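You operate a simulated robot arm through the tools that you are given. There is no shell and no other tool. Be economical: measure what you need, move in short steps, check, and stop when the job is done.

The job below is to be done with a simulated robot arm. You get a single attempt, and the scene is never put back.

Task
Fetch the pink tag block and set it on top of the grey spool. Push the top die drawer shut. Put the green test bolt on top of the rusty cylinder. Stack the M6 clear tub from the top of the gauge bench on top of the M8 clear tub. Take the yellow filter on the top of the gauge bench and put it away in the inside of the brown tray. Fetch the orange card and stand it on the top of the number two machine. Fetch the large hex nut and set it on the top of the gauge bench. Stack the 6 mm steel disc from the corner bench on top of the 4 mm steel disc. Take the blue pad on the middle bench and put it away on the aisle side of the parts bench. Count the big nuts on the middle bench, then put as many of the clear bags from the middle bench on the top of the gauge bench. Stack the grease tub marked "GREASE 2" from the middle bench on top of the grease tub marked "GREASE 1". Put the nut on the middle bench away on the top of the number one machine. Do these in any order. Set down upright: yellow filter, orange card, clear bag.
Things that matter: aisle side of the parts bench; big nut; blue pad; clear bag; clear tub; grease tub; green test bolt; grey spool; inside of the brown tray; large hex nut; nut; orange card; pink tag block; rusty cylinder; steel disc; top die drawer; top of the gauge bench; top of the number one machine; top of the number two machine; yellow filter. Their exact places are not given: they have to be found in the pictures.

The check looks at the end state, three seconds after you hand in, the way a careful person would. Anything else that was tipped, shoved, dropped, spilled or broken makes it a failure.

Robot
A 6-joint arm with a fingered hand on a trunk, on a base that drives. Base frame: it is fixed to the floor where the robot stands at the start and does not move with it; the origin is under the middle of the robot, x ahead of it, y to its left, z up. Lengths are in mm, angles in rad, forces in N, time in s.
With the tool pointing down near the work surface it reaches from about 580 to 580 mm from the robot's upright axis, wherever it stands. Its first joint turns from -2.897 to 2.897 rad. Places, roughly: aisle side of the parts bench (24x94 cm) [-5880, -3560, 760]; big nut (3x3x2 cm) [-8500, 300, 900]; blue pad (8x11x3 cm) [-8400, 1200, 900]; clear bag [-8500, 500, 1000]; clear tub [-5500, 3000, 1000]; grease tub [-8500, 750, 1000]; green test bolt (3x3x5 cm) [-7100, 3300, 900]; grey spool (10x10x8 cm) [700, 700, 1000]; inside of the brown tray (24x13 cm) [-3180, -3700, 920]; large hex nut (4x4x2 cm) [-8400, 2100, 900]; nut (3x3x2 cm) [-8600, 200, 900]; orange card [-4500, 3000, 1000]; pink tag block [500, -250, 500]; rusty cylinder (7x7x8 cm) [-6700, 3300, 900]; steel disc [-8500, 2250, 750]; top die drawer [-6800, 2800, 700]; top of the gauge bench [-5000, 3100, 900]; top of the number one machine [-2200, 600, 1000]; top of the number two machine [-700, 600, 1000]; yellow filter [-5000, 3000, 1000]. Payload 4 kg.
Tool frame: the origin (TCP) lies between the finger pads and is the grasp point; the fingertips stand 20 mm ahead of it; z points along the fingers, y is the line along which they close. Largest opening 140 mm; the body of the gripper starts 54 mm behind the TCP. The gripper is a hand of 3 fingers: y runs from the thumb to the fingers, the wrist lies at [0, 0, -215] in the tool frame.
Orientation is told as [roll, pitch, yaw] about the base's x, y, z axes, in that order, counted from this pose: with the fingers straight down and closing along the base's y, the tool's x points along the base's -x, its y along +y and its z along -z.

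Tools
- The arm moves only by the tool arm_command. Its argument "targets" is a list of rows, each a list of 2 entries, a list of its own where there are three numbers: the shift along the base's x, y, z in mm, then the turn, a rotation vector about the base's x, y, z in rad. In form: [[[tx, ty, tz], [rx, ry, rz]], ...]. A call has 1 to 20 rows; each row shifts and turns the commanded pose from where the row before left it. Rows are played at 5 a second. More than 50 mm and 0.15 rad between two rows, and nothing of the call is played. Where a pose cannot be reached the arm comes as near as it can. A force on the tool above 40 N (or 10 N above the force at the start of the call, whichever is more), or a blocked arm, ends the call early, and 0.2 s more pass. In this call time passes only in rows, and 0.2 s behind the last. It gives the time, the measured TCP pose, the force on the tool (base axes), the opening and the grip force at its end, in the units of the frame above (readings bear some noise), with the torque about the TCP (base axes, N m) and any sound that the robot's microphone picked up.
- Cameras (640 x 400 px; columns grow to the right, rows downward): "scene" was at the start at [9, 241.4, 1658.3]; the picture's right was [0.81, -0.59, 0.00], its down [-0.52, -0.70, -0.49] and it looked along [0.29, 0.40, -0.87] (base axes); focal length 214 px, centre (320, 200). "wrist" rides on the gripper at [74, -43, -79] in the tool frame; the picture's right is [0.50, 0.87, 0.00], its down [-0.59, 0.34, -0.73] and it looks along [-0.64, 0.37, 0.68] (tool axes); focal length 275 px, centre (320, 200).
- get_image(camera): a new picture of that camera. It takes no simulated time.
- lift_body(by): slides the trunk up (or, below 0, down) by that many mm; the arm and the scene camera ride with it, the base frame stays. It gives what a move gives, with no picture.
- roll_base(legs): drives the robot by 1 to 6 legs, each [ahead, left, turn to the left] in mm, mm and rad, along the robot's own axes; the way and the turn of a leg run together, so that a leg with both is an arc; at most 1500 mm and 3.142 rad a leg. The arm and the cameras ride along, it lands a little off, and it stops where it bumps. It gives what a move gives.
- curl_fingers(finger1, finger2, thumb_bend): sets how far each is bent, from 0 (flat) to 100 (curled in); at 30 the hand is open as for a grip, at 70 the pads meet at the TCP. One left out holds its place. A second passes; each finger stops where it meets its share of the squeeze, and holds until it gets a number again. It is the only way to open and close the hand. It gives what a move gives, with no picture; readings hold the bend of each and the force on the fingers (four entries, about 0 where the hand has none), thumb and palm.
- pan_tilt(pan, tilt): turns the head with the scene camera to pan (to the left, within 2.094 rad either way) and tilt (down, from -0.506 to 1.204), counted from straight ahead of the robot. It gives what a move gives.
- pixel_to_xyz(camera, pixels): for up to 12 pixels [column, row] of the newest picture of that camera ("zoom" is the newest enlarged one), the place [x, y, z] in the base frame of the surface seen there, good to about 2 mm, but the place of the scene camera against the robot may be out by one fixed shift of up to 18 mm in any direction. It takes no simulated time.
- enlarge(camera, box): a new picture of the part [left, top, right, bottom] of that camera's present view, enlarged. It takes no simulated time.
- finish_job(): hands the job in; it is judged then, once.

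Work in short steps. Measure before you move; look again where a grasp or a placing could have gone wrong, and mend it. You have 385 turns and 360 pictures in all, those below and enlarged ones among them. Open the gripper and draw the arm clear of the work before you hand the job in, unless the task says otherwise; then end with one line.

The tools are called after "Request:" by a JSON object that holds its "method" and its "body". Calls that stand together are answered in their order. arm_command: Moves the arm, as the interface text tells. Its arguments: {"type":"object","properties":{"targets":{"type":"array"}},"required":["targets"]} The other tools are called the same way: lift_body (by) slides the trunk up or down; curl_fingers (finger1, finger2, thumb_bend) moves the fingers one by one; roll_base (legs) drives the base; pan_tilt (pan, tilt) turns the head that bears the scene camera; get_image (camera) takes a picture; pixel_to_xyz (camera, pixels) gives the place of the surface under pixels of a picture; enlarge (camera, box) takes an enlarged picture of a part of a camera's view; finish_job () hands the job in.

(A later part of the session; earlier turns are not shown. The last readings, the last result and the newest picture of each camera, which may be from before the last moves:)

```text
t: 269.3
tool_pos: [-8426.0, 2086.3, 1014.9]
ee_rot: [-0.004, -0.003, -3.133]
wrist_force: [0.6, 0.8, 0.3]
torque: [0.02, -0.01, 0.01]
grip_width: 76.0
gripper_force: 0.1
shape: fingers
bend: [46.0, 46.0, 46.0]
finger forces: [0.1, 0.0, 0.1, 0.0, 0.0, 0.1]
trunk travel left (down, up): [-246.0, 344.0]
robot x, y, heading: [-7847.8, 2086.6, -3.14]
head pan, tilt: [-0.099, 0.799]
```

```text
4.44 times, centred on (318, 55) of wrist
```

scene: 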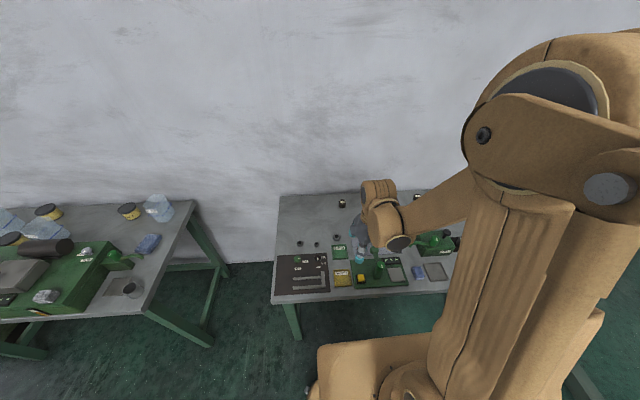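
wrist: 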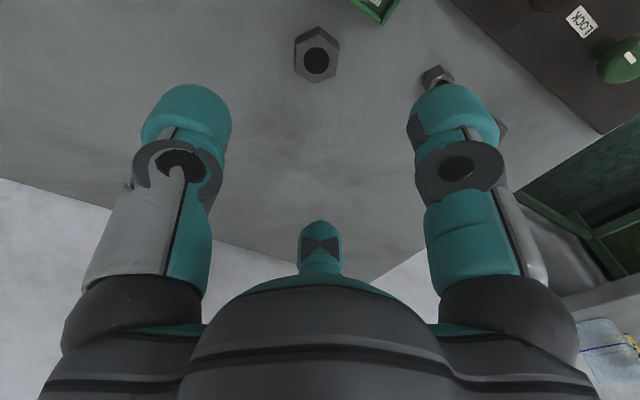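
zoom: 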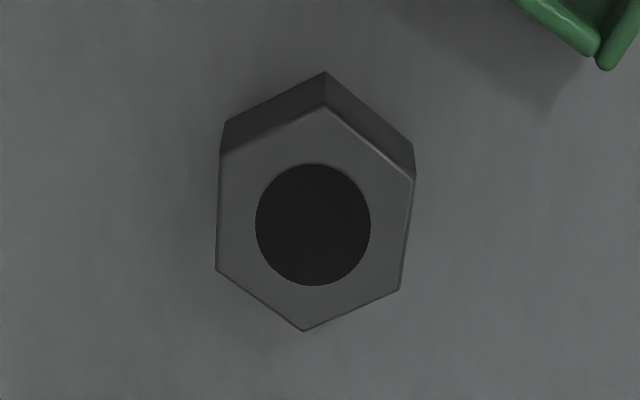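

Nut centre (-8426,2091), top 868, table 850. Align (+0.2 rad), lower to TCP 879.

Request:
{"method": "arm_command", "body": {"targets": [[[0, 3, 0], [0, 0, 0.1]], [[0, 2, 0], [0, 0, 0.1]]]}}

Request:
{"method": "lift_body", "body": {"by": -134}}

Request:
{"method": "get_image", "body": {"camera": "wrist"}}

```text
t: 269.9
tool_pos: [-8426.7, 2092.0, 1014.5]
ee_rot: [-0.003, -0.004, -2.931]
wrist_force: [0.1, 1.2, -0.6]
torque: [0.0, 0.02, -0.01]
grip_width: 76.4
gripper_force: 0.0
shape: fingers
bend: [46.0, 46.0, 46.0]
finger forces: [0.0, 0.1, 0.0, 0.0, 0.0, 0.0]
trunk travel left (down, up): [-246.0, 344.0]
robot x, y, heading: [-7842.1, 2087.9, -3.142]
head pan, tilt: [-0.099, 0.799]
```

```text
t: 271.5
tool_pos: [-8425.4, 2092.3, 882.3]
ee_rot: [-0.004, -0.005, -2.933]
wrist_force: [4.1, 1.0, 4.6]
torque: [-0.06, -0.29, 0.12]
grip_width: 81.8
gripper_force: 3.1
shape: fingers
bend: [44.0, 46.0, 46.0]
finger forces: [7.5, 0.0, 0.0, 0.1, 0.0, 0.1]
trunk travel left (down, up): [-112.0, 478.0]
robot x, y, heading: [-7848.5, 2086.6, -3.14]
head pan, tilt: [-0.099, 0.799]
```

```text
246 pictures are left
```

wrist: 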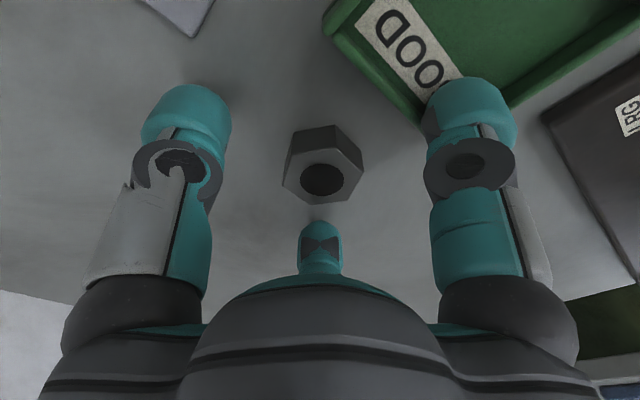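

Finger1 is just touching the tray rim; closing moves it inward. Close all.

Request:
{"method": "curl_fingers", "body": {"finger1": 72, "finger2": 72, "thumb_bend": 72}}

Request:
{"method": "get_image", "body": {"camera": "wrist"}}

```text
t: 272.5
tool_pos: [-8424.3, 2092.8, 881.2]
ee_rot: [-0.004, -0.004, -2.932]
wrist_force: [13.2, 0.0, 5.4]
torque: [-0.11, -0.47, 0.18]
grip_width: 48.8
gripper_force: 7.3
shape: fingers
bend: [45.0, 72.0, 71.0]
finger forces: [14.6, 0.1, 0.0, 0.0, 0.0, 0.0]
trunk travel left (down, up): [-112.0, 478.0]
robot x, y, heading: [-7844.8, 2088.1, -3.139]
head pan, tilt: [-0.099, 0.799]
```

```text
245 pictures are left
```

wrist: 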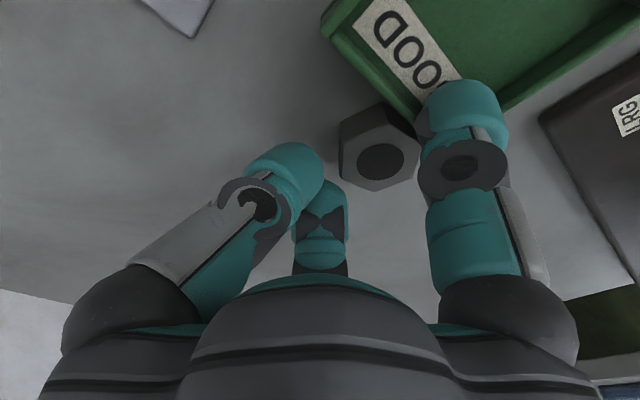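

Finger1 is caught behind the tray rim and the nut slid toward it. Open the others, rise, and re-plan.

Request:
{"method": "curl_fingers", "body": {"finger1": 40, "finger2": 46, "thumb_bend": 46}}

Request:
{"method": "lift_body", "body": {"by": 90}}

Request:
{"method": "get_image", "body": {"camera": "wrist"}}

```text
t: 273.5
tool_pos: [-8425.3, 2092.2, 881.2]
ee_rot: [-0.005, -0.005, -2.932]
wrist_force: [-1.5, 1.9, 1.8]
torque: [0.05, -0.08, 0.12]
grip_width: 83.7
gripper_force: 1.9
shape: fingers
bend: [41.0, 46.0, 46.0]
finger forces: [3.5, 0.0, 0.0, 0.0, 0.1, 0.0]
trunk travel left (down, up): [-112.0, 478.0]
robot x, y, heading: [-7847.3, 2088.3, -3.138]
head pan, tilt: [-0.099, 0.799]
```

```text
t: 274.8
tool_pos: [-8426.2, 2092.3, 969.9]
ee_rot: [-0.004, -0.002, -2.931]
wrist_force: [-0.2, -0.1, 0.7]
torque: [-0.01, -0.01, -0.02]
grip_width: 85.3
gripper_force: 0.1
shape: fingers
bend: [40.0, 46.0, 46.0]
finger forces: [0.1, 0.0, 0.0, 0.0, 0.0, 0.0]
trunk travel left (down, up): [-202.0, 388.0]
robot x, y, heading: [-7844.0, 2085.7, -3.137]
head pan, tilt: [-0.099, 0.799]
```

```text
244 pictures are left
```

wrist: 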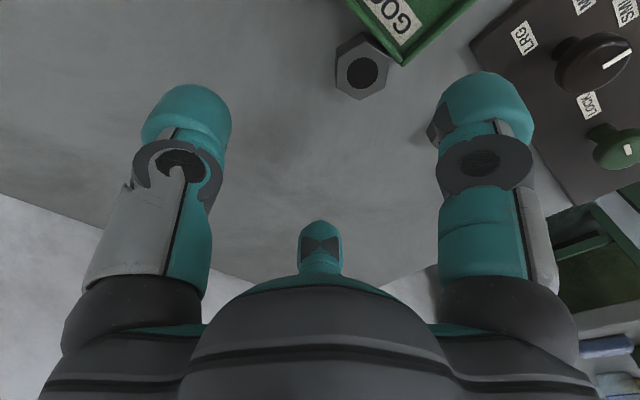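

Measure the nut and the tray's edge/corner.

Request:
{"method": "pixel_to_xyz", "body": {"camera": "wrist", "pixels": [[364, 74], [338, 68], [388, 70], [362, 97], [352, 12], [380, 45], [404, 62], [440, 35], [350, 40]]}}

Request:
{"method": "enlarge", "body": {"camera": "wrist", "box": [310, 0, 454, 110]}}

```text
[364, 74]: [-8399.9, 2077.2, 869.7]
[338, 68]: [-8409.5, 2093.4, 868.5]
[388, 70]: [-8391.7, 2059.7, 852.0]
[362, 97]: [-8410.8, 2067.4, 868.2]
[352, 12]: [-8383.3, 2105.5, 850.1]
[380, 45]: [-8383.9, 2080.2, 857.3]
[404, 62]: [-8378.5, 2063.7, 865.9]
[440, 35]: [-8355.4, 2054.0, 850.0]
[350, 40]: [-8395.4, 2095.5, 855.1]
```

```text
3.64 times, centred on (382, 55) of wrist
```

zoom: 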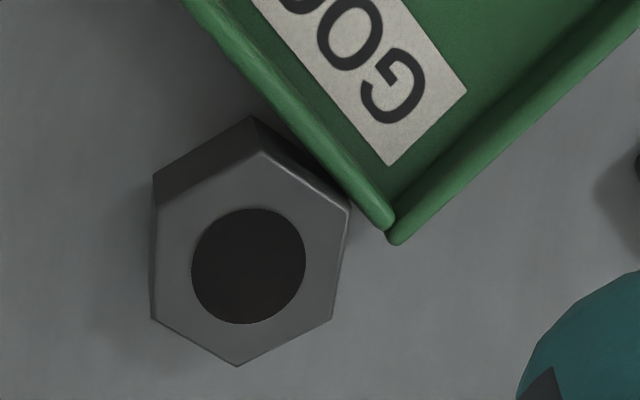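

The nut now rests against the tray. I'll free it by hooking the thumb tip into its bore: fingers flat (0), thumb at 70, touch down over the hole and drag it −x.

Request:
{"method": "curl_fingers", "body": {"finger1": 5, "finger2": 5, "thumb_bend": 70}}

Request:
{"method": "arm_command", "body": {"targets": [[[13, -12, -20], [0, 0, 0]], [[14, -13, -25], [0, 0, 0]]]}}

Request:
{"method": "get_image", "body": {"camera": "wrist"}}

```text
t: 275.8
tool_pos: [-8426.8, 2091.7, 971.3]
ee_rot: [-0.003, -0.004, -2.932]
wrist_force: [0.4, 0.0, 0.1]
torque: [0.05, -0.01, 0.0]
grip_width: 88.7
gripper_force: 0.0
shape: fingers
bend: [6.0, 6.0, 70.0]
finger forces: [0.1, 0.1, 0.0, 0.1, 0.0, 0.1]
trunk travel left (down, up): [-202.0, 388.0]
robot x, y, heading: [-7845.4, 2086.9, -3.138]
head pan, tilt: [-0.099, 0.799]
```

```text
t: 276.4
tool_pos: [-8399.8, 2066.1, 926.5]
ee_rot: [-0.005, -0.002, -2.932]
wrist_force: [-0.7, 1.0, -0.2]
torque: [-0.01, 0.01, 0.0]
grip_width: 88.7
gripper_force: 0.1
shape: fingers
bend: [6.0, 6.0, 70.0]
finger forces: [0.0, 0.0, 0.1, 0.1, 0.0, 0.0]
trunk travel left (down, up): [-202.0, 388.0]
robot x, y, heading: [-7844.3, 2089.5, -3.137]
head pan, tilt: [-0.099, 0.799]
```

```text
242 pictures are left
```

wrist: 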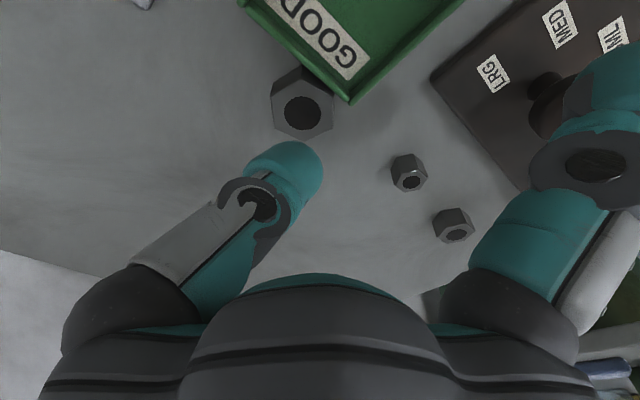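

Check finger1's height against the knob below it and the thumb tip position.

Request:
{"method": "pixel_to_xyz", "body": {"camera": "wrist", "pixels": [[545, 85], [570, 120], [600, 60], [625, 100], [300, 155], [290, 150], [302, 112], [315, 170]]}}

```text
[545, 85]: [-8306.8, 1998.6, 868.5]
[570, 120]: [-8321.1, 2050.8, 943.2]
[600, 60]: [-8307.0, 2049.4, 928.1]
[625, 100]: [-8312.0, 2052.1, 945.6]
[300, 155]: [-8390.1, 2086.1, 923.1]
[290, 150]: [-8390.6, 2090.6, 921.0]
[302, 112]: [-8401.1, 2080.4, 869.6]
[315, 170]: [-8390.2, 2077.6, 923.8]
```

Thumb tip is over the bore. Descend gently to contact.

Request:
{"method": "arm_command", "body": {"targets": [[[0, 4, -15], [0, 0, 0]], [[0, 0, -10], [0, 0, 0]], [[0, 0, -4], [0, 0, 0]], [[0, 0, -2], [0, 0, 0]], [[0, 0, -2], [0, 0, 0]]]}}

Request:
{"method": "get_image", "body": {"camera": "wrist"}}

```text
t: 277.6
tool_pos: [-8399.2, 2071.0, 892.6]
ee_rot: [-0.003, -0.003, -2.931]
wrist_force: [-0.1, -0.9, -0.9]
torque: [-0.02, 0.04, 0.02]
grip_width: 88.9
gripper_force: 0.0
shape: fingers
bend: [6.0, 6.0, 70.0]
finger forces: [0.0, 0.0, 0.0, 0.0, 0.1, 0.0]
trunk travel left (down, up): [-202.0, 388.0]
robot x, y, heading: [-7841.5, 2087.3, -3.137]
head pan, tilt: [-0.099, 0.799]
```

```text
241 pictures are left
```

wrist: 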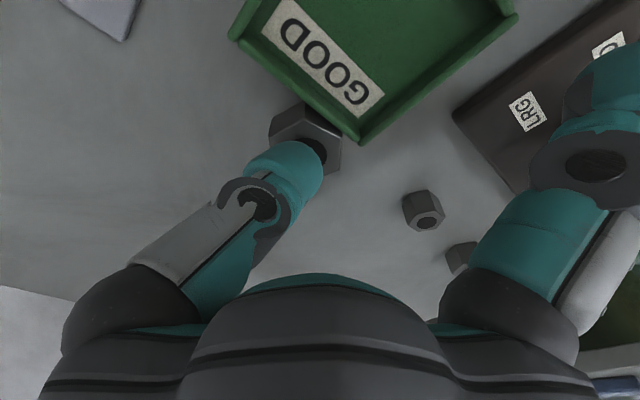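

Tip is a little to the +y of the bore; shift −y 7 mm and continue down.

Request:
{"method": "arm_command", "body": {"targets": [[[0, -7, 3], [0, 0, 0]], [[0, 0, -4], [0, 0, 0]], [[0, 0, -3], [0, 0, 0]], [[0, 0, -2], [0, 0, 0]], [[0, 0, -2], [0, 0, 0]]]}}

Request:
{"method": "get_image", "body": {"camera": "wrist"}}

```text
t: 278.8
tool_pos: [-8398.0, 2064.6, 886.8]
ee_rot: [-0.003, -0.002, -2.935]
wrist_force: [0.3, 5.7, 21.5]
torque: [0.27, -0.06, 0.06]
grip_width: 85.7
gripper_force: 11.0
shape: fingers
bend: [6.0, 6.0, 73.0]
finger forces: [0.0, 0.0, 0.0, 0.1, 22.2, 0.1]
trunk travel left (down, up): [-202.0, 388.0]
robot x, y, heading: [-7845.2, 2084.0, -3.136]
head pan, tilt: [-0.099, 0.799]
```

```text
240 pictures are left
```

wrist: 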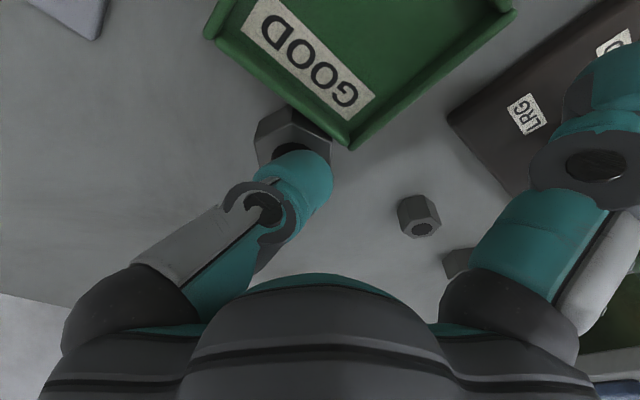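

22 N of downward contact. Drag −x 40 mm.

Request:
{"method": "arm_command", "body": {"targets": [[[-8, 0, 0.5], [0, 0, 0]], [[-8, 0, 0], [0, 0, 0]], [[-8, 0, 0], [0, 0, 0]], [[-8, 0, 0], [0, 0, 0]], [[-8, 0, 0], [0, 0, 0]]]}}

Request:
{"method": "get_image", "body": {"camera": "wrist"}}

```text
t: 279.9
tool_pos: [-8439.9, 2063.8, 887.6]
ee_rot: [-0.007, -0.004, -2.934]
wrist_force: [0.8, -0.4, 6.5]
torque: [0.05, -0.01, -0.05]
grip_width: 86.5
gripper_force: 3.3
shape: fingers
bend: [6.0, 6.0, 73.0]
finger forces: [0.0, 0.1, 0.1, 0.1, 6.9, 0.0]
trunk travel left (down, up): [-202.0, 388.0]
robot x, y, heading: [-7843.4, 2086.5, -3.137]
head pan, tilt: [-0.099, 0.799]
```

```text
239 pictures are left
```

wrist: 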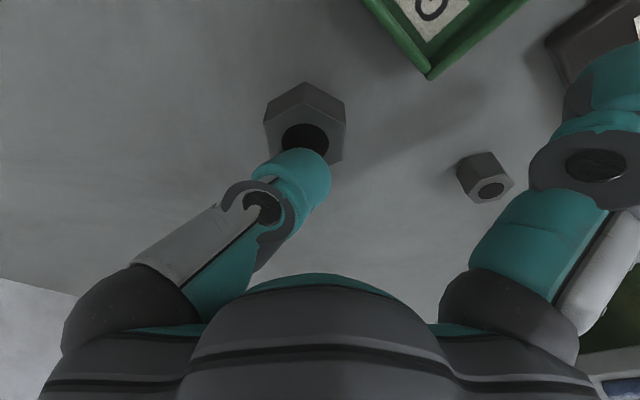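

The nut came away from the tray. Rise, and measure the new positions.

Request:
{"method": "lift_body", "body": {"by": 80}}

Request:
{"method": "curl_fingers", "body": {"finger1": 52, "finger2": 52, "thumb_bend": 52}}

Request:
{"method": "get_image", "body": {"camera": "wrist"}}

```text
t: 281.1
tool_pos: [-8437.7, 2063.0, 967.0]
ee_rot: [-0.004, -0.004, -2.931]
wrist_force: [0.0, 0.2, -0.2]
torque: [0.03, 0.02, 0.01]
grip_width: 88.7
gripper_force: 0.0
shape: fingers
bend: [6.0, 6.0, 70.0]
finger forces: [0.1, 0.1, 0.0, 0.0, 0.0, 0.0]
trunk travel left (down, up): [-282.0, 308.0]
robot x, y, heading: [-7842.6, 2086.2, -3.14]
head pan, tilt: [-0.099, 0.799]
```

```text
t: 282.1
tool_pos: [-8439.4, 2062.7, 967.4]
ee_rot: [-0.004, -0.004, -2.932]
wrist_force: [0.5, -0.4, 0.2]
torque: [-0.05, 0.01, 0.0]
grip_width: 57.3
gripper_force: 0.1
shape: fingers
bend: [52.0, 52.0, 52.0]
finger forces: [0.0, 0.0, 0.0, 0.1, 0.1, 0.0]
trunk travel left (down, up): [-282.0, 308.0]
robot x, y, heading: [-7843.9, 2083.8, -3.138]
head pan, tilt: [-0.099, 0.799]
```

```text
238 pictures are left
```

wrist: 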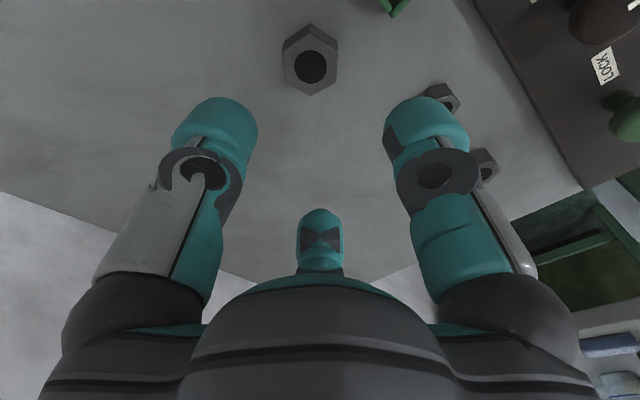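

Request:
{"method": "pixel_to_xyz", "body": {"camera": "wrist", "pixels": [[310, 66], [286, 62], [335, 66], [310, 94], [395, 5], [445, 95], [488, 165]]}}

Request:
{"method": "enlarge", "body": {"camera": "wrist", "box": [262, 10, 358, 110]}}

```text
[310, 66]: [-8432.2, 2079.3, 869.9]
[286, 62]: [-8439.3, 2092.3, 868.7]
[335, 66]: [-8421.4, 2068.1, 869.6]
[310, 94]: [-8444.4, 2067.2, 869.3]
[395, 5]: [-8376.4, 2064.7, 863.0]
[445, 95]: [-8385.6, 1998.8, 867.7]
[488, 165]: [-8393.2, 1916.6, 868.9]
```

```text
4.00 times, centred on (310, 60) of wrist
```

zoom: 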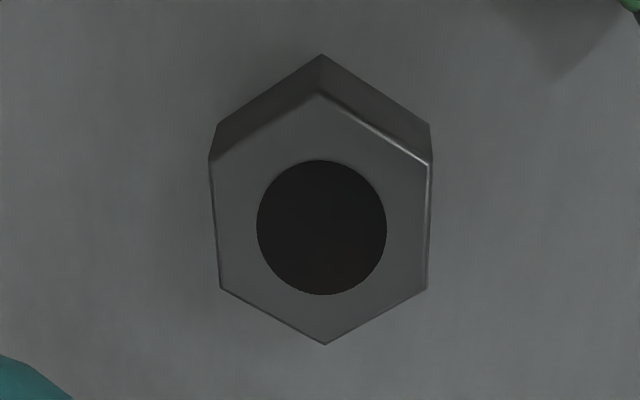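

Centre (-8432,2079), vertices aligned with fingers; rotate −0.52 so fingers meet flats, then lower to TCP≈879.

Request:
{"method": "arm_command", "body": {"targets": [[[2, 4, 0], [0, 0, -0.13]], [[2, 4, 0], [0, 0, -0.13]], [[2, 4, 0], [0, 0, -0.13]], [[1, 4, 0], [0, 0, -0.13]]]}}

Request:
{"method": "lift_body", "body": {"by": -86}}

Request:
{"method": "get_image", "body": {"camera": "wrist"}}

```text
t: 283.1
tool_pos: [-8431.8, 2079.9, 967.1]
ee_rot: [-0.005, -0.005, 2.83]
wrist_force: [-0.4, -0.1, -0.3]
torque: [0.03, 0.03, 0.0]
grip_width: 57.4
gripper_force: 0.2
shape: fingers
bend: [52.0, 52.0, 52.0]
finger forces: [0.1, 0.0, 0.0, 0.0, 0.0, 0.0]
trunk travel left (down, up): [-282.0, 308.0]
robot x, y, heading: [-7844.8, 2086.6, -3.136]
head pan, tilt: [-0.099, 0.799]
```

```text
t: 284.3
tool_pos: [-8432.7, 2080.3, 881.9]
ee_rot: [-0.003, -0.001, 2.831]
wrist_force: [-0.1, 0.2, 0.2]
torque: [-0.03, 0.03, 0.03]
grip_width: 57.6
gripper_force: 0.2
shape: fingers
bend: [52.0, 52.0, 52.0]
finger forces: [0.0, 0.1, 0.0, 0.1, 0.1, 0.0]
trunk travel left (down, up): [-196.0, 394.0]
robot x, y, heading: [-7843.7, 2087.4, -3.135]
head pan, tilt: [-0.099, 0.799]
```

```text
236 pictures are left
```

wrist: 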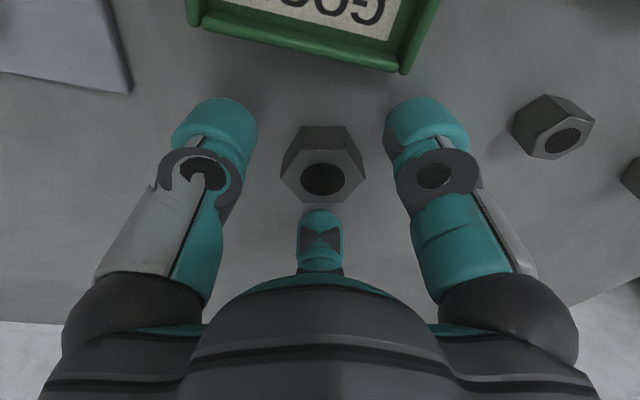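

Aligned. Lower 3 mm and close.

Request:
{"method": "arm_command", "body": {"targets": [[[0, 0, -3], [0, 0, 0]]]}}

Request:
{"method": "curl_fingers", "body": {"finger1": 72, "finger2": 72, "thumb_bend": 72}}

Request:
{"method": "lift_body", "body": {"by": 150}}

Request:
{"method": "get_image", "body": {"camera": "wrist"}}

```text
t: 284.7
tool_pos: [-8431.8, 2079.4, 877.6]
ee_rot: [-0.004, -0.004, 2.831]
wrist_force: [-3.6, -0.2, 17.6]
torque: [-0.59, -0.32, -0.17]
grip_width: 57.1
gripper_force: 8.5
shape: fingers
bend: [52.0, 52.0, 52.0]
finger forces: [15.7, 2.0, 0.0, 0.0, 0.9, 0.0]
trunk travel left (down, up): [-196.0, 394.0]
robot x, y, heading: [-7843.1, 2086.1, -3.14]
head pan, tilt: [-0.099, 0.799]
```

```text
t: 285.7
tool_pos: [-8431.2, 2080.2, 876.5]
ee_rot: [-0.004, -0.003, 2.831]
wrist_force: [0.7, 0.3, 0.4]
torque: [-0.02, 0.0, 0.01]
grip_width: 26.8
gripper_force: 21.0
shape: fingers
bend: [62.0, 62.0, 63.0]
finger forces: [12.8, 13.1, 0.0, 0.0, 16.5, 0.0]
trunk travel left (down, up): [-196.0, 394.0]
robot x, y, heading: [-7848.0, 2087.9, -3.134]
head pan, tilt: [-0.099, 0.799]
```

```text
t: 287.5
tool_pos: [-8433.0, 2079.4, 1026.7]
ee_rot: [-0.006, -0.003, 2.831]
wrist_force: [-0.4, -0.1, -1.2]
torque: [0.04, -0.03, 0.0]
grip_width: 26.9
gripper_force: 21.1
shape: fingers
bend: [62.0, 62.0, 63.0]
finger forces: [12.6, 13.0, 0.1, 0.1, 16.4, 0.1]
trunk travel left (down, up): [-346.0, 244.0]
robot x, y, heading: [-7848.6, 2084.6, -3.14]
head pan, tilt: [-0.099, 0.799]
```

```text
235 pictures are left
```

wrist: 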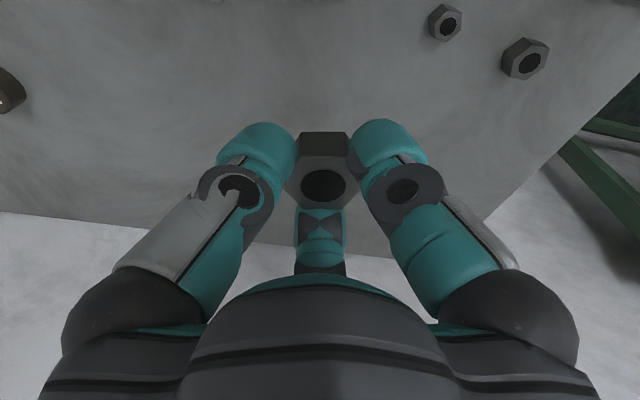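

Nut held. Raise and travel to the gauge bench (turn to face +y, slide right).

Request:
{"method": "lift_body", "body": {"by": 110}}

Request:
{"method": "roll_base", "body": {"legs": [[-400, 0, 0], [0, 0, -1.575], [-80, 0, 0], [0, -1500, 0], [0, -880, 0]]}}

Request:
{"method": "pan_tilt", "body": {"pan": 0.0, "tilt": 0.6}}

Request:
{"method": "get_image", "body": {"camera": "scene"}}

```text
t: 288.9
tool_pos: [-8433.1, 2079.7, 1136.4]
ee_rot: [-0.006, -0.003, 2.832]
wrist_force: [0.2, -0.5, -0.8]
torque: [0.02, 0.0, -0.01]
grip_width: 27.0
gripper_force: 21.2
shape: fingers
bend: [62.0, 62.0, 63.0]
finger forces: [12.7, 12.9, 0.0, 0.0, 16.5, 0.1]
trunk travel left (down, up): [-456.0, 134.0]
robot x, y, heading: [-7844.2, 2085.9, -3.138]
head pan, tilt: [-0.099, 0.799]
```

```text
t: 306.9
tool_pos: [-5119.5, 2647.7, 1137.0]
ee_rot: [-0.003, -0.001, 1.275]
wrist_force: [0.4, 0.4, -0.6]
torque: [0.03, 0.02, 0.01]
grip_width: 26.5
gripper_force: 20.0
shape: fingers
bend: [62.0, 62.0, 64.0]
finger forces: [11.3, 12.8, 0.1, 0.2, 16.3, 0.0]
trunk travel left (down, up): [-456.0, 134.0]
robot x, y, heading: [-5104.2, 2062.6, 1.582]
head pan, tilt: [-0.099, 0.799]
```

```text
t: 307.7
tool_pos: [-5120.4, 2646.9, 1136.1]
ee_rot: [-0.006, -0.004, 1.273]
wrist_force: [0.5, 0.0, -1.3]
torque: [0.01, 0.0, 0.0]
grip_width: 26.6
gripper_force: 20.4
shape: fingers
bend: [62.0, 62.0, 64.0]
finger forces: [11.4, 12.9, 0.0, 0.0, 16.2, 0.0]
trunk travel left (down, up): [-456.0, 134.0]
robot x, y, heading: [-5104.4, 2062.4, 1.592]
head pan, tilt: [0.0, 0.6]
```

```text
234 pictures are left
```

scene: 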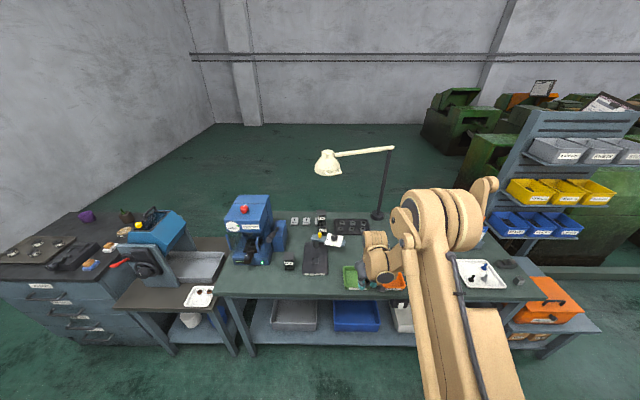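

Free bench top shows left-front around (260,285) and (330,285). Measure.

Request:
{"method": "pixel_to_xyz", "body": {"camera": "scene", "pixels": [[245, 285], [265, 285], [285, 285], [330, 285], [340, 265], [288, 262], [315, 275], [345, 285], [230, 270], [335, 290]]}}

Request:
{"method": "enlarge", "body": {"camera": "scene", "box": [210, 205, 380, 305]}}

```text
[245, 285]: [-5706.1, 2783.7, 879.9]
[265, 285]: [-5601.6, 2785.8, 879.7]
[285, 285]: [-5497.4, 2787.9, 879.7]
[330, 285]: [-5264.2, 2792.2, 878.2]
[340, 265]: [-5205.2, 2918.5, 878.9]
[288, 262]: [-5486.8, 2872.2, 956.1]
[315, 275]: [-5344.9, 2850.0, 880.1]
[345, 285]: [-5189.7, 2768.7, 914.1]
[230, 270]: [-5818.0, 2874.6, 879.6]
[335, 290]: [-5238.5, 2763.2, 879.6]
```

```text
3.76 times, centred on (295, 255) of scene
```

zoom: 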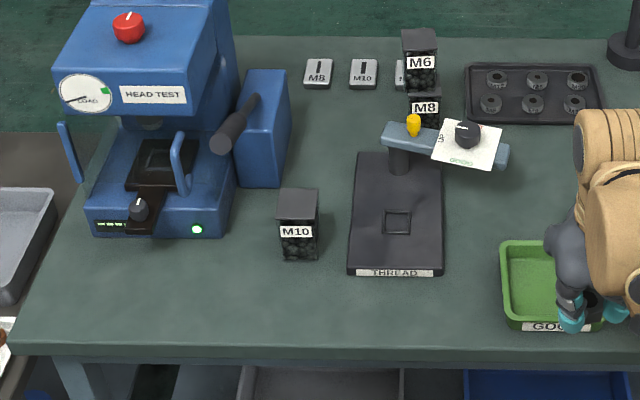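

I'll set the nut at about (-5410,2790), a clear patch of the bench front. Drive there.

Request:
{"method": "roll_base", "body": {"legs": [[145, 292, -0.015]]}}

Request:
{"method": "lift_body", "body": {"by": -180}}

Request:
{"method": "get_image", "body": {"camera": "wrist"}}

Request:
{"method": "get_image", "body": {"camera": "scene"}}

```text
t: 309.8
tool_pos: [-5394.7, 2791.3, 1137.4]
ee_rot: [-0.004, -0.003, 1.256]
wrist_force: [-0.1, -0.3, -0.9]
torque: [0.01, 0.0, -0.03]
grip_width: 26.7
gripper_force: 20.1
shape: fingers
bend: [62.0, 62.0, 64.0]
finger forces: [11.3, 12.8, 0.1, 0.0, 16.4, 0.0]
trunk travel left (down, up): [-456.0, 134.0]
robot x, y, heading: [-5389.8, 2203.7, 1.565]
head pan, tilt: [0.0, 0.6]
```

```text
t: 311.8
tool_pos: [-5393.9, 2790.8, 956.8]
ee_rot: [-0.005, -0.002, 1.255]
wrist_force: [0.4, -0.7, -0.3]
torque: [0.01, -0.01, -0.01]
grip_width: 26.7
gripper_force: 20.5
shape: fingers
bend: [62.0, 62.0, 64.0]
finger forces: [11.4, 12.9, 0.0, 0.0, 16.2, 0.0]
trunk travel left (down, up): [-276.0, 314.0]
robot x, y, heading: [-5387.0, 2202.8, 1.566]
head pan, tilt: [0.0, 0.6]
```

```text
232 pictures are left
```

wrist: 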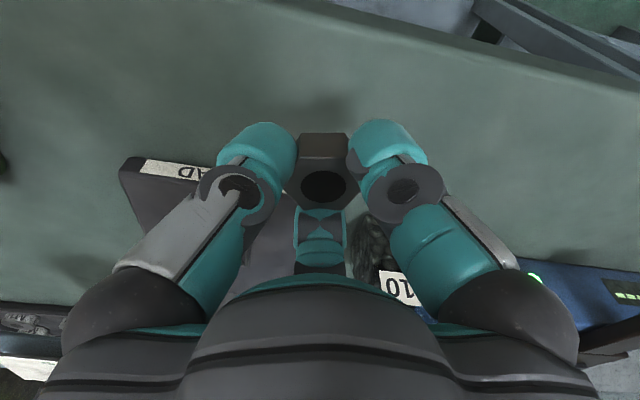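

```text
231 pictures are left
```

scene: 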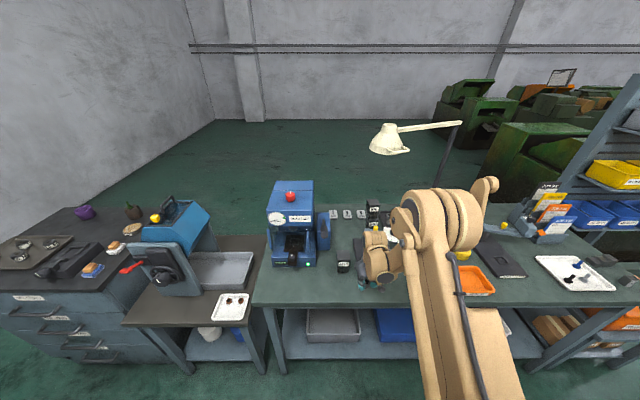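

Check what lies right below and the M10 tub's place.

Request:
{"method": "pixel_to_xyz", "body": {"camera": "wrist", "pixels": [[320, 100], [320, 60], [372, 240], [385, 275], [250, 40], [130, 170], [170, 165], [440, 100]]}}

```text
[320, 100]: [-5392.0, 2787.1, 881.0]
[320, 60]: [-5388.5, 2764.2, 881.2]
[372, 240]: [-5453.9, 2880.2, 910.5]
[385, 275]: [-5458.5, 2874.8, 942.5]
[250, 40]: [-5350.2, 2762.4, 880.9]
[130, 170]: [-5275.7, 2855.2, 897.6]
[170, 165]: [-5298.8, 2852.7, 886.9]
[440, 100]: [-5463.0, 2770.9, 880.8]
```

Spot is clear. Shift slightly (−10,−8), lower to near the surface.

Request:
{"method": "arm_command", "body": {"targets": [[[-8, -8, 0], [0, 0, 0]]]}}

Request:
{"method": "lift_body", "body": {"by": -44}}

Request:
{"method": "arm_command", "body": {"targets": [[[0, 0, -3], [0, 0, 0]], [[0, 0, -1.5], [0, 0, 0]], [[0, 0, -1], [0, 0, 0]]]}}

```text
t: 312.2
tool_pos: [-5400.9, 2782.6, 956.2]
ee_rot: [-0.004, -0.004, 1.254]
wrist_force: [-0.1, 0.0, -1.1]
torque: [-0.02, 0.0, 0.03]
grip_width: 26.7
gripper_force: 20.5
shape: fingers
bend: [62.0, 62.0, 64.0]
finger forces: [11.3, 12.9, 0.1, 0.0, 16.4, 0.0]
trunk travel left (down, up): [-276.0, 314.0]
robot x, y, heading: [-5391.6, 2206.2, 1.567]
head pan, tilt: [0.0, 0.6]
```

```text
t: 313.1
tool_pos: [-5401.7, 2781.9, 912.8]
ee_rot: [-0.003, -0.003, 1.255]
wrist_force: [-0.2, 0.1, 0.3]
torque: [-0.03, -0.03, -0.01]
grip_width: 26.7
gripper_force: 20.0
shape: fingers
bend: [62.0, 62.0, 64.0]
finger forces: [11.4, 12.8, 0.0, 0.0, 16.3, 0.0]
trunk travel left (down, up): [-232.0, 358.0]
robot x, y, heading: [-5394.4, 2201.3, 1.564]
head pan, tilt: [0.0, 0.6]
```

```text
t: 313.9
tool_pos: [-5401.2, 2782.1, 905.9]
ee_rot: [-0.004, -0.004, 1.254]
wrist_force: [-0.2, -0.2, 0.3]
torque: [0.0, 0.01, -0.03]
grip_width: 26.6
gripper_force: 20.2
shape: fingers
bend: [62.0, 62.0, 64.0]
finger forces: [11.5, 13.1, 0.0, 0.1, 16.3, 0.0]
trunk travel left (down, up): [-232.0, 358.0]
robot x, y, heading: [-5392.4, 2201.2, 1.566]
head pan, tilt: [0.0, 0.6]
```

Touching. 1 mm more, release to 54, rise.

Request:
{"method": "arm_command", "body": {"targets": [[[0, 0, -1], [0, 0, 0]]]}}

Request:
{"method": "curl_fingers", "body": {"finger1": 53, "finger2": 53, "thumb_bend": 53}}

Request:
{"method": "lift_body", "body": {"by": 180}}

Request:
{"method": "get_image", "body": {"camera": "wrist"}}

```text
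t: 314.3
tool_pos: [-5400.8, 2781.0, 905.8]
ee_rot: [-0.004, -0.003, 1.254]
wrist_force: [1.3, 1.4, 9.9]
torque: [0.07, 0.07, -0.02]
grip_width: 26.5
gripper_force: 23.1
shape: fingers
bend: [62.0, 62.0, 64.0]
finger forces: [14.7, 14.3, 0.0, 0.1, 17.2, 0.0]
trunk travel left (down, up): [-232.0, 358.0]
robot x, y, heading: [-5394.6, 2203.0, 1.564]
head pan, tilt: [0.0, 0.6]
```

```text
t: 315.4
tool_pos: [-5400.9, 2780.1, 907.6]
ee_rot: [-0.003, -0.005, 1.255]
wrist_force: [-1.1, 0.9, 27.1]
torque: [-0.09, -0.11, 0.07]
grip_width: 38.1
gripper_force: 13.5
shape: fingers
bend: [57.0, 56.0, 56.0]
finger forces: [8.5, 7.4, 0.0, 0.1, 11.5, 0.0]
trunk travel left (down, up): [-232.0, 358.0]
robot x, y, heading: [-5390.9, 2204.8, 1.571]
head pan, tilt: [0.0, 0.6]
stopped: the force on the tool passed its limit at 41 N (the readings are from after the stop); the commanded pose is now the measured one
```

```text
t: 317.4
tool_pos: [-5400.4, 2782.7, 1085.3]
ee_rot: [-0.003, -0.003, 1.254]
wrist_force: [0.8, 0.5, 0.4]
torque: [0.01, -0.02, 0.01]
grip_width: 53.5
gripper_force: 0.0
shape: fingers
bend: [53.0, 53.0, 53.0]
finger forces: [0.0, 0.0, 0.0, 0.1, 0.0, 0.0]
trunk travel left (down, up): [-412.0, 178.0]
robot x, y, heading: [-5389.9, 2199.7, 1.57]
head pan, tilt: [0.0, 0.6]
```

```text
230 pictures are left
```

wrist: 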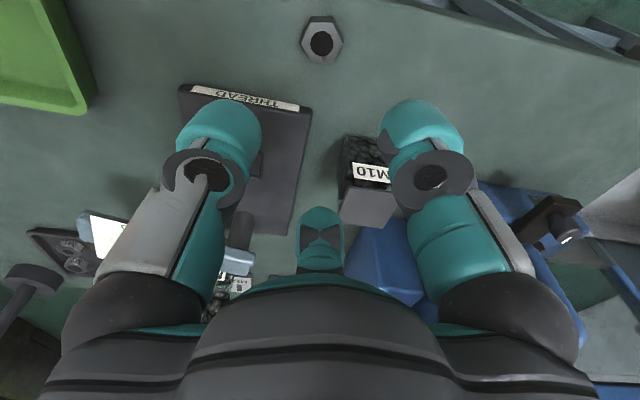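

Nut is on the gauge bench. Now the orange card: raise, slide right to x≈−4405 and go ahead.

Request:
{"method": "lift_body", "body": {"by": 170}}

Request:
{"method": "roll_base", "body": {"legs": [[0, -985, 0], [200, 0, 0]]}}

Request:
{"method": "pan_tilt", "body": {"pan": -0.2, "tilt": 0.8}}

Request:
{"method": "get_image", "body": {"camera": "scene"}}

Request:
{"method": "get_image", "body": {"camera": "wrist"}}

```text
t: 319.3
tool_pos: [-5402.3, 2783.1, 1256.9]
ee_rot: [-0.004, -0.004, 1.255]
wrist_force: [0.3, -0.4, -0.5]
torque: [-0.01, 0.0, 0.0]
grip_width: 53.8
gripper_force: 0.1
shape: fingers
bend: [53.0, 53.0, 53.0]
finger forces: [0.1, 0.0, 0.0, 0.0, 0.0, 0.1]
trunk travel left (down, up): [-582.0, 8.0]
robot x, y, heading: [-5388.6, 2200.3, 1.564]
head pan, tilt: [0.0, 0.6]
```

```text
t: 325.6
tool_pos: [-4390.5, 2973.5, 1255.6]
ee_rot: [-0.006, -0.003, 1.237]
wrist_force: [0.5, 1.4, 0.1]
torque: [0.02, -0.02, 0.01]
grip_width: 53.8
gripper_force: 0.1
shape: fingers
bend: [53.0, 53.0, 53.0]
finger forces: [0.0, 0.1, 0.0, 0.1, 0.0, 0.2]
trunk travel left (down, up): [-582.0, 8.0]
robot x, y, heading: [-4383.8, 2391.5, 1.549]
head pan, tilt: [0.0, 0.6]
```

```text
t: 326.4
tool_pos: [-4390.0, 2972.7, 1255.6]
ee_rot: [-0.005, -0.003, 1.237]
wrist_force: [-0.6, -0.4, -0.6]
torque: [-0.01, 0.0, 0.0]
grip_width: 53.7
gripper_force: 0.0
shape: fingers
bend: [53.0, 53.0, 53.0]
finger forces: [0.0, 0.1, 0.1, 0.0, 0.0, 0.1]
trunk travel left (down, up): [-582.0, 8.0]
robot x, y, heading: [-4386.5, 2393.2, 1.545]
head pan, tilt: [-0.201, 0.799]
```

```text
229 pictures are left
```

scene: 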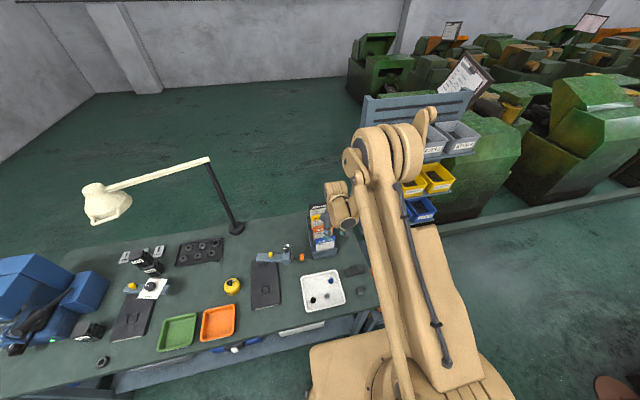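

```text
228 pictures are left
```

wrist: 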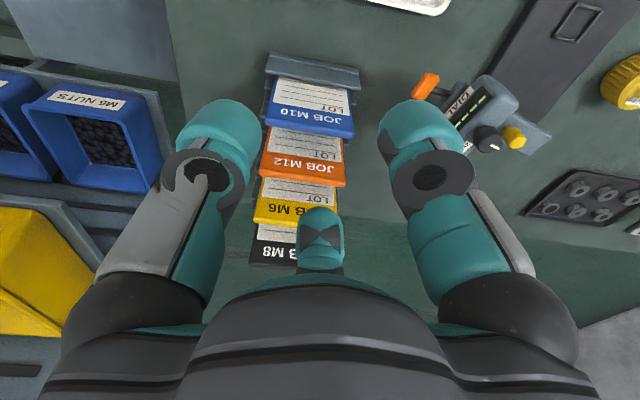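

Cards are seen from above. Measure orange card's top edges and neighbours.

Request:
{"method": "pixel_to_xyz", "body": {"camera": "wrist", "pixels": [[265, 176], [342, 187], [305, 181], [270, 125], [350, 137], [310, 131], [258, 222], [300, 225], [300, 150], [252, 262]]}}

Request:
{"method": "enlarge", "body": {"camera": "wrist", "box": [240, 50, 370, 270]}}

```text
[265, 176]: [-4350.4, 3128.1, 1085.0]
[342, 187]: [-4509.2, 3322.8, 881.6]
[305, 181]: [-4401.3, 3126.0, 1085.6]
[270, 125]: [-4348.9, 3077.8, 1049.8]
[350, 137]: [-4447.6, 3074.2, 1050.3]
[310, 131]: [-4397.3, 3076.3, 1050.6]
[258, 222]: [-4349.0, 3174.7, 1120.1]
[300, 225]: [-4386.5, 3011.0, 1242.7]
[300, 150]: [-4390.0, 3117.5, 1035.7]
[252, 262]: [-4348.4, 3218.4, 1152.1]
```

```text
1.82 times, centred on (305, 160) of wrist
```

zoom: 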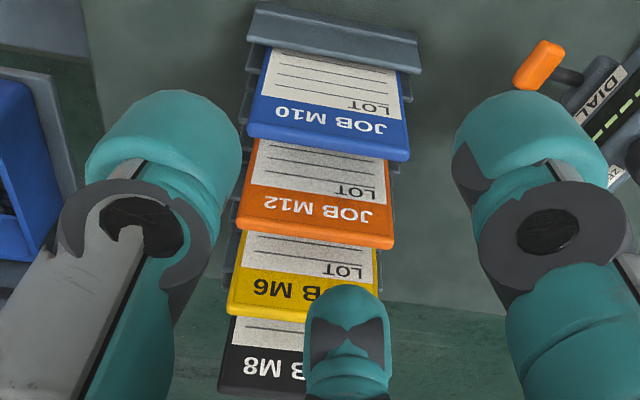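

Card top edge z 1085 at y≈3125, x −4347…−4450, leaning back slightly. Measure the lean, and turn the hand to yaw 0 (thumb in front).

Request:
{"method": "pixel_to_xyz", "body": {"camera": "wrist", "pixels": [[300, 137], [302, 150], [304, 160], [306, 170], [307, 174], [305, 178], [304, 183]]}}

Request:
{"method": "arm_command", "body": {"targets": [[[-1, 0, 0], [0, 0, -0.138]], [[-1, 0, 0], [0, 0, -0.138]], [[-1, 0, 0], [0, 0, -0.138]], [[-1, 10, 0], [0, 0, -0.138]], [[-1, 20, 0], [0, 0, -0.138]], [[-1, 25, 0], [0, 0, -0.138]], [[-1, 25, 0], [0, 0, -0.138]], [[-1, 30, 0], [0, 0, -0.138]], [[0, 30, 0], [0, 0, -0.133]]]}}

Request:
{"method": "get_image", "body": {"camera": "wrist"}}

```text
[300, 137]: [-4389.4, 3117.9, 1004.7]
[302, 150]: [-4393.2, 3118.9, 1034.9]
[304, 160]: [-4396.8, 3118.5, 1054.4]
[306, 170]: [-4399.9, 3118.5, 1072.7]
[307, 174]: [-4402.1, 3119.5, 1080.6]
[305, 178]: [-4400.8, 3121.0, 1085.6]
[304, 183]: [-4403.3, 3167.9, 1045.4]
```

```text
t: 328.4
tool_pos: [-4398.3, 3114.2, 1255.3]
ee_rot: [-0.006, -0.003, -0.003]
wrist_force: [-0.7, -0.4, 0.2]
torque: [-0.05, 0.0, 0.0]
grip_width: 53.8
gripper_force: 0.1
shape: fingers
bend: [53.0, 53.0, 53.0]
finger forces: [0.0, 0.0, 0.0, 0.0, 0.0, 0.0]
trunk travel left (down, up): [-582.0, 8.0]
robot x, y, heading: [-4387.8, 2396.1, 1.546]
head pan, tilt: [-0.201, 0.799]
```

```text
226 pictures are left
```

wrist: 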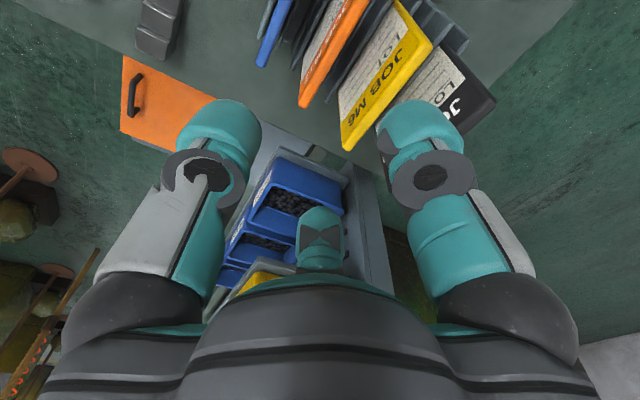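

Card is vertical: front y 3118, back ≈3127. Set fingers narrow, centre at (−4398,3122.5), and lower the trunk in two steps.

Request:
{"method": "curl_fingers", "body": {"finger1": 58, "finger2": 58, "thumb_bend": 60}}

Request:
{"method": "arm_command", "body": {"targets": [[[0, 8, 0], [0, 0, 0]]]}}

Request:
{"method": "lift_body", "body": {"by": -110}}

Request:
{"method": "get_image", "body": {"camera": "wrist"}}

Request:
{"method": "get_image", "body": {"camera": "scene"}}

```text
t: 329.4
tool_pos: [-4397.9, 3113.1, 1255.1]
ee_rot: [-0.007, -0.004, 0.0]
wrist_force: [0.1, 0.5, -0.2]
torque: [-0.02, -0.02, 0.0]
grip_width: 37.3
gripper_force: 0.1
shape: fingers
bend: [57.0, 57.0, 60.0]
finger forces: [0.0, 0.1, 0.0, 0.0, 0.0, 0.0]
trunk travel left (down, up): [-582.0, 8.0]
robot x, y, heading: [-4385.6, 2392.6, 1.558]
head pan, tilt: [-0.201, 0.799]
```

```text
t: 329.8
tool_pos: [-4398.1, 3120.1, 1254.9]
ee_rot: [-0.005, -0.005, 0.002]
wrist_force: [0.3, -0.3, 0.1]
torque: [-0.03, 0.01, 0.01]
grip_width: 37.5
gripper_force: 0.1
shape: fingers
bend: [57.0, 57.0, 60.0]
finger forces: [0.0, 0.0, 0.1, 0.0, 0.0, 0.0]
trunk travel left (down, up): [-582.0, 8.0]
robot x, y, heading: [-4387.8, 2390.9, 1.551]
head pan, tilt: [-0.201, 0.799]
```

```text
t: 331.2
tool_pos: [-4398.5, 3121.1, 1145.2]
ee_rot: [-0.005, -0.004, 0.001]
wrist_force: [0.2, 0.6, 0.3]
torque: [-0.01, -0.03, 0.01]
grip_width: 37.4
gripper_force: 0.0
shape: fingers
bend: [57.0, 57.0, 60.0]
finger forces: [0.0, 0.0, 0.0, 0.1, 0.1, 0.1]
trunk travel left (down, up): [-472.0, 118.0]
robot x, y, heading: [-4390.6, 2392.8, 1.55]
head pan, tilt: [-0.201, 0.799]
```

```text
225 pictures are left
```

wrist: 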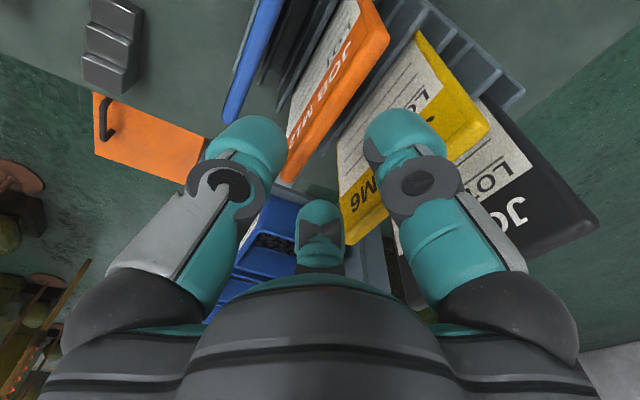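

```text
224 pictures are left
```

scene: 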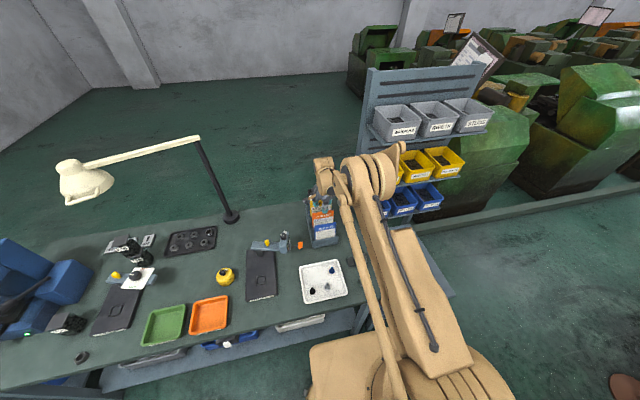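

Measure card top and the yellow's top once more from here.

Request:
{"method": "pixel_to_xyz", "body": {"camera": "wrist", "pixels": [[350, 75], [365, 80], [385, 45], [340, 90], [460, 110], [480, 120], [445, 80], [340, 70]]}}

```text
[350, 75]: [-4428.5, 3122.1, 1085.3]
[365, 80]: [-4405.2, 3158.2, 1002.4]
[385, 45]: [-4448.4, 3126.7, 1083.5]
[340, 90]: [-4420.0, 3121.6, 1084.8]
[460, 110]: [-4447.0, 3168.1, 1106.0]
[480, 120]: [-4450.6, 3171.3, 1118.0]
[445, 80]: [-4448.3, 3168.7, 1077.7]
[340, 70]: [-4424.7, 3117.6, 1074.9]
```

Aligned. Lower 64 mm and close.

Request:
{"method": "arm_command", "body": {"targets": [[[0, 1, 0], [0, 0, 0]]]}}

Request:
{"method": "lift_body", "body": {"by": -64}}

Request:
{"method": "curl_fingers", "body": {"finger1": 74, "finger2": 74, "thumb_bend": 74}}

Request:
{"method": "get_image", "body": {"camera": "wrist"}}

```text
t: 331.6
tool_pos: [-4397.8, 3121.6, 1145.2]
ee_rot: [-0.004, -0.002, 0.001]
wrist_force: [-0.1, -0.1, -0.3]
torque: [0.0, -0.02, 0.01]
grip_width: 37.3
gripper_force: 0.1
shape: fingers
bend: [57.0, 57.0, 60.0]
finger forces: [0.1, 0.0, 0.0, 0.0, 0.1, 0.1]
trunk travel left (down, up): [-472.0, 118.0]
robot x, y, heading: [-4389.4, 2390.2, 1.554]
head pan, tilt: [-0.201, 0.799]
```

```text
t: 332.6
tool_pos: [-4397.1, 3121.8, 1080.8]
ee_rot: [-0.005, -0.002, 0.0]
wrist_force: [0.3, 0.0, 0.2]
torque: [0.0, 0.0, 0.01]
grip_width: 37.3
gripper_force: 0.1
shape: fingers
bend: [57.0, 57.0, 60.0]
finger forces: [0.0, 0.0, 0.0, 0.1, 0.1, 0.1]
trunk travel left (down, up): [-408.0, 182.0]
robot x, y, heading: [-4388.1, 2392.8, 1.55]
head pan, tilt: [-0.201, 0.799]
```

```text
t: 333.6
tool_pos: [-4397.4, 3120.4, 1081.8]
ee_rot: [-0.005, -0.004, 0.001]
wrist_force: [-0.1, 0.0, -0.4]
torque: [0.01, -0.02, 0.0]
grip_width: 15.7
gripper_force: 15.4
shape: fingers
bend: [65.0, 65.0, 66.0]
finger forces: [7.6, 7.6, 0.0, 0.0, 15.6, 0.0]
trunk travel left (down, up): [-408.0, 182.0]
robot x, y, heading: [-4387.5, 2391.9, 1.55]
head pan, tilt: [-0.201, 0.799]
```

```text
223 pictures are left
```

wrist: 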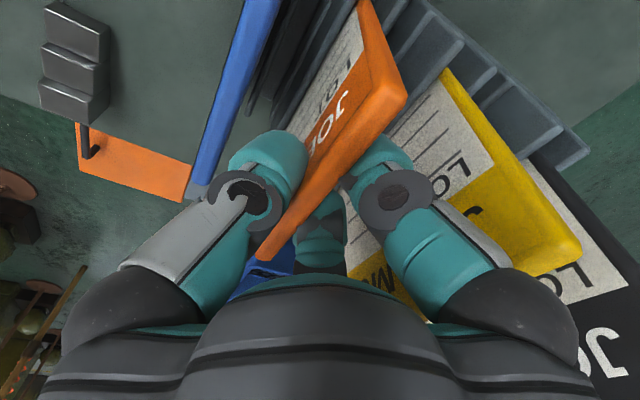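

Symmetrical grip. Lift 178 mm and check.

Request:
{"method": "lift_body", "body": {"by": 178}}

Request:
{"method": "get_image", "body": {"camera": "wrist"}}

Request:
{"method": "enlarge", "body": {"camera": "scene", "box": [270, 130, 398, 250]}}

```text
t: 335.6
tool_pos: [-4398.1, 3121.0, 1259.7]
ee_rot: [-0.005, -0.004, 0.0]
wrist_force: [0.2, 0.1, -0.6]
torque: [-0.05, -0.01, 0.01]
grip_width: 15.7
gripper_force: 15.3
shape: fingers
bend: [65.0, 65.0, 66.0]
finger forces: [7.7, 7.8, 0.0, 0.0, 15.5, 0.0]
trunk travel left (down, up): [-586.0, 4.0]
robot x, y, heading: [-4388.3, 2392.4, 1.546]
head pan, tilt: [-0.201, 0.799]
```

```text
222 pictures are left
```

wrist: 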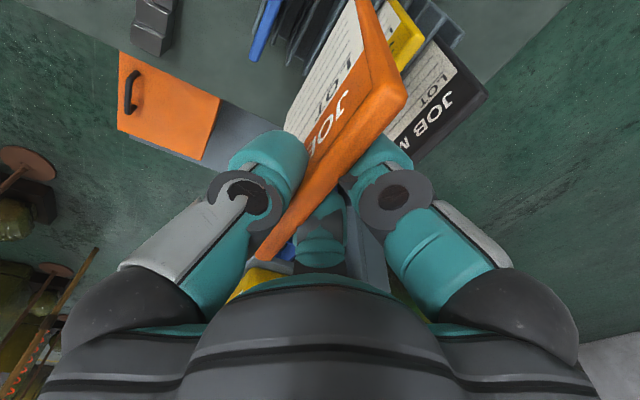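

```text
3.33 times, centred on (334, 190) of scene
```

zoom: 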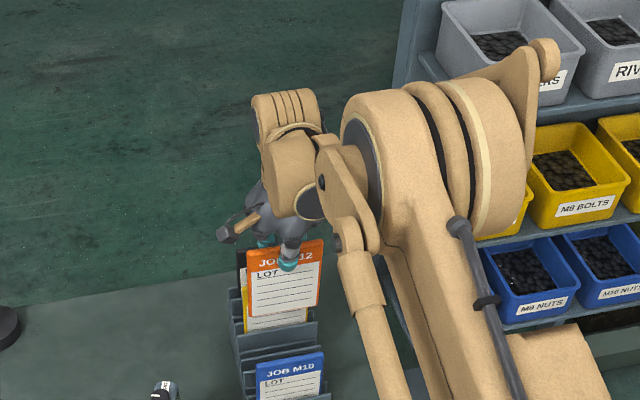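

Measure card's bottom edge to be sure it clears the blue card when backing off.

Request:
{"method": "pixel_to_xyz", "body": {"camera": "zoom", "pixels": [[270, 312], [255, 313], [310, 306], [290, 360], [285, 290], [300, 318]]}}

```text
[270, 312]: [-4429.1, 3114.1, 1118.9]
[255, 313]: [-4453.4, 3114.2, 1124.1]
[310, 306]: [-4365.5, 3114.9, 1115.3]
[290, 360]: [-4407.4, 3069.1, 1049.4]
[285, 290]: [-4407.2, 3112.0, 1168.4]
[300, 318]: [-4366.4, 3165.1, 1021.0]
```

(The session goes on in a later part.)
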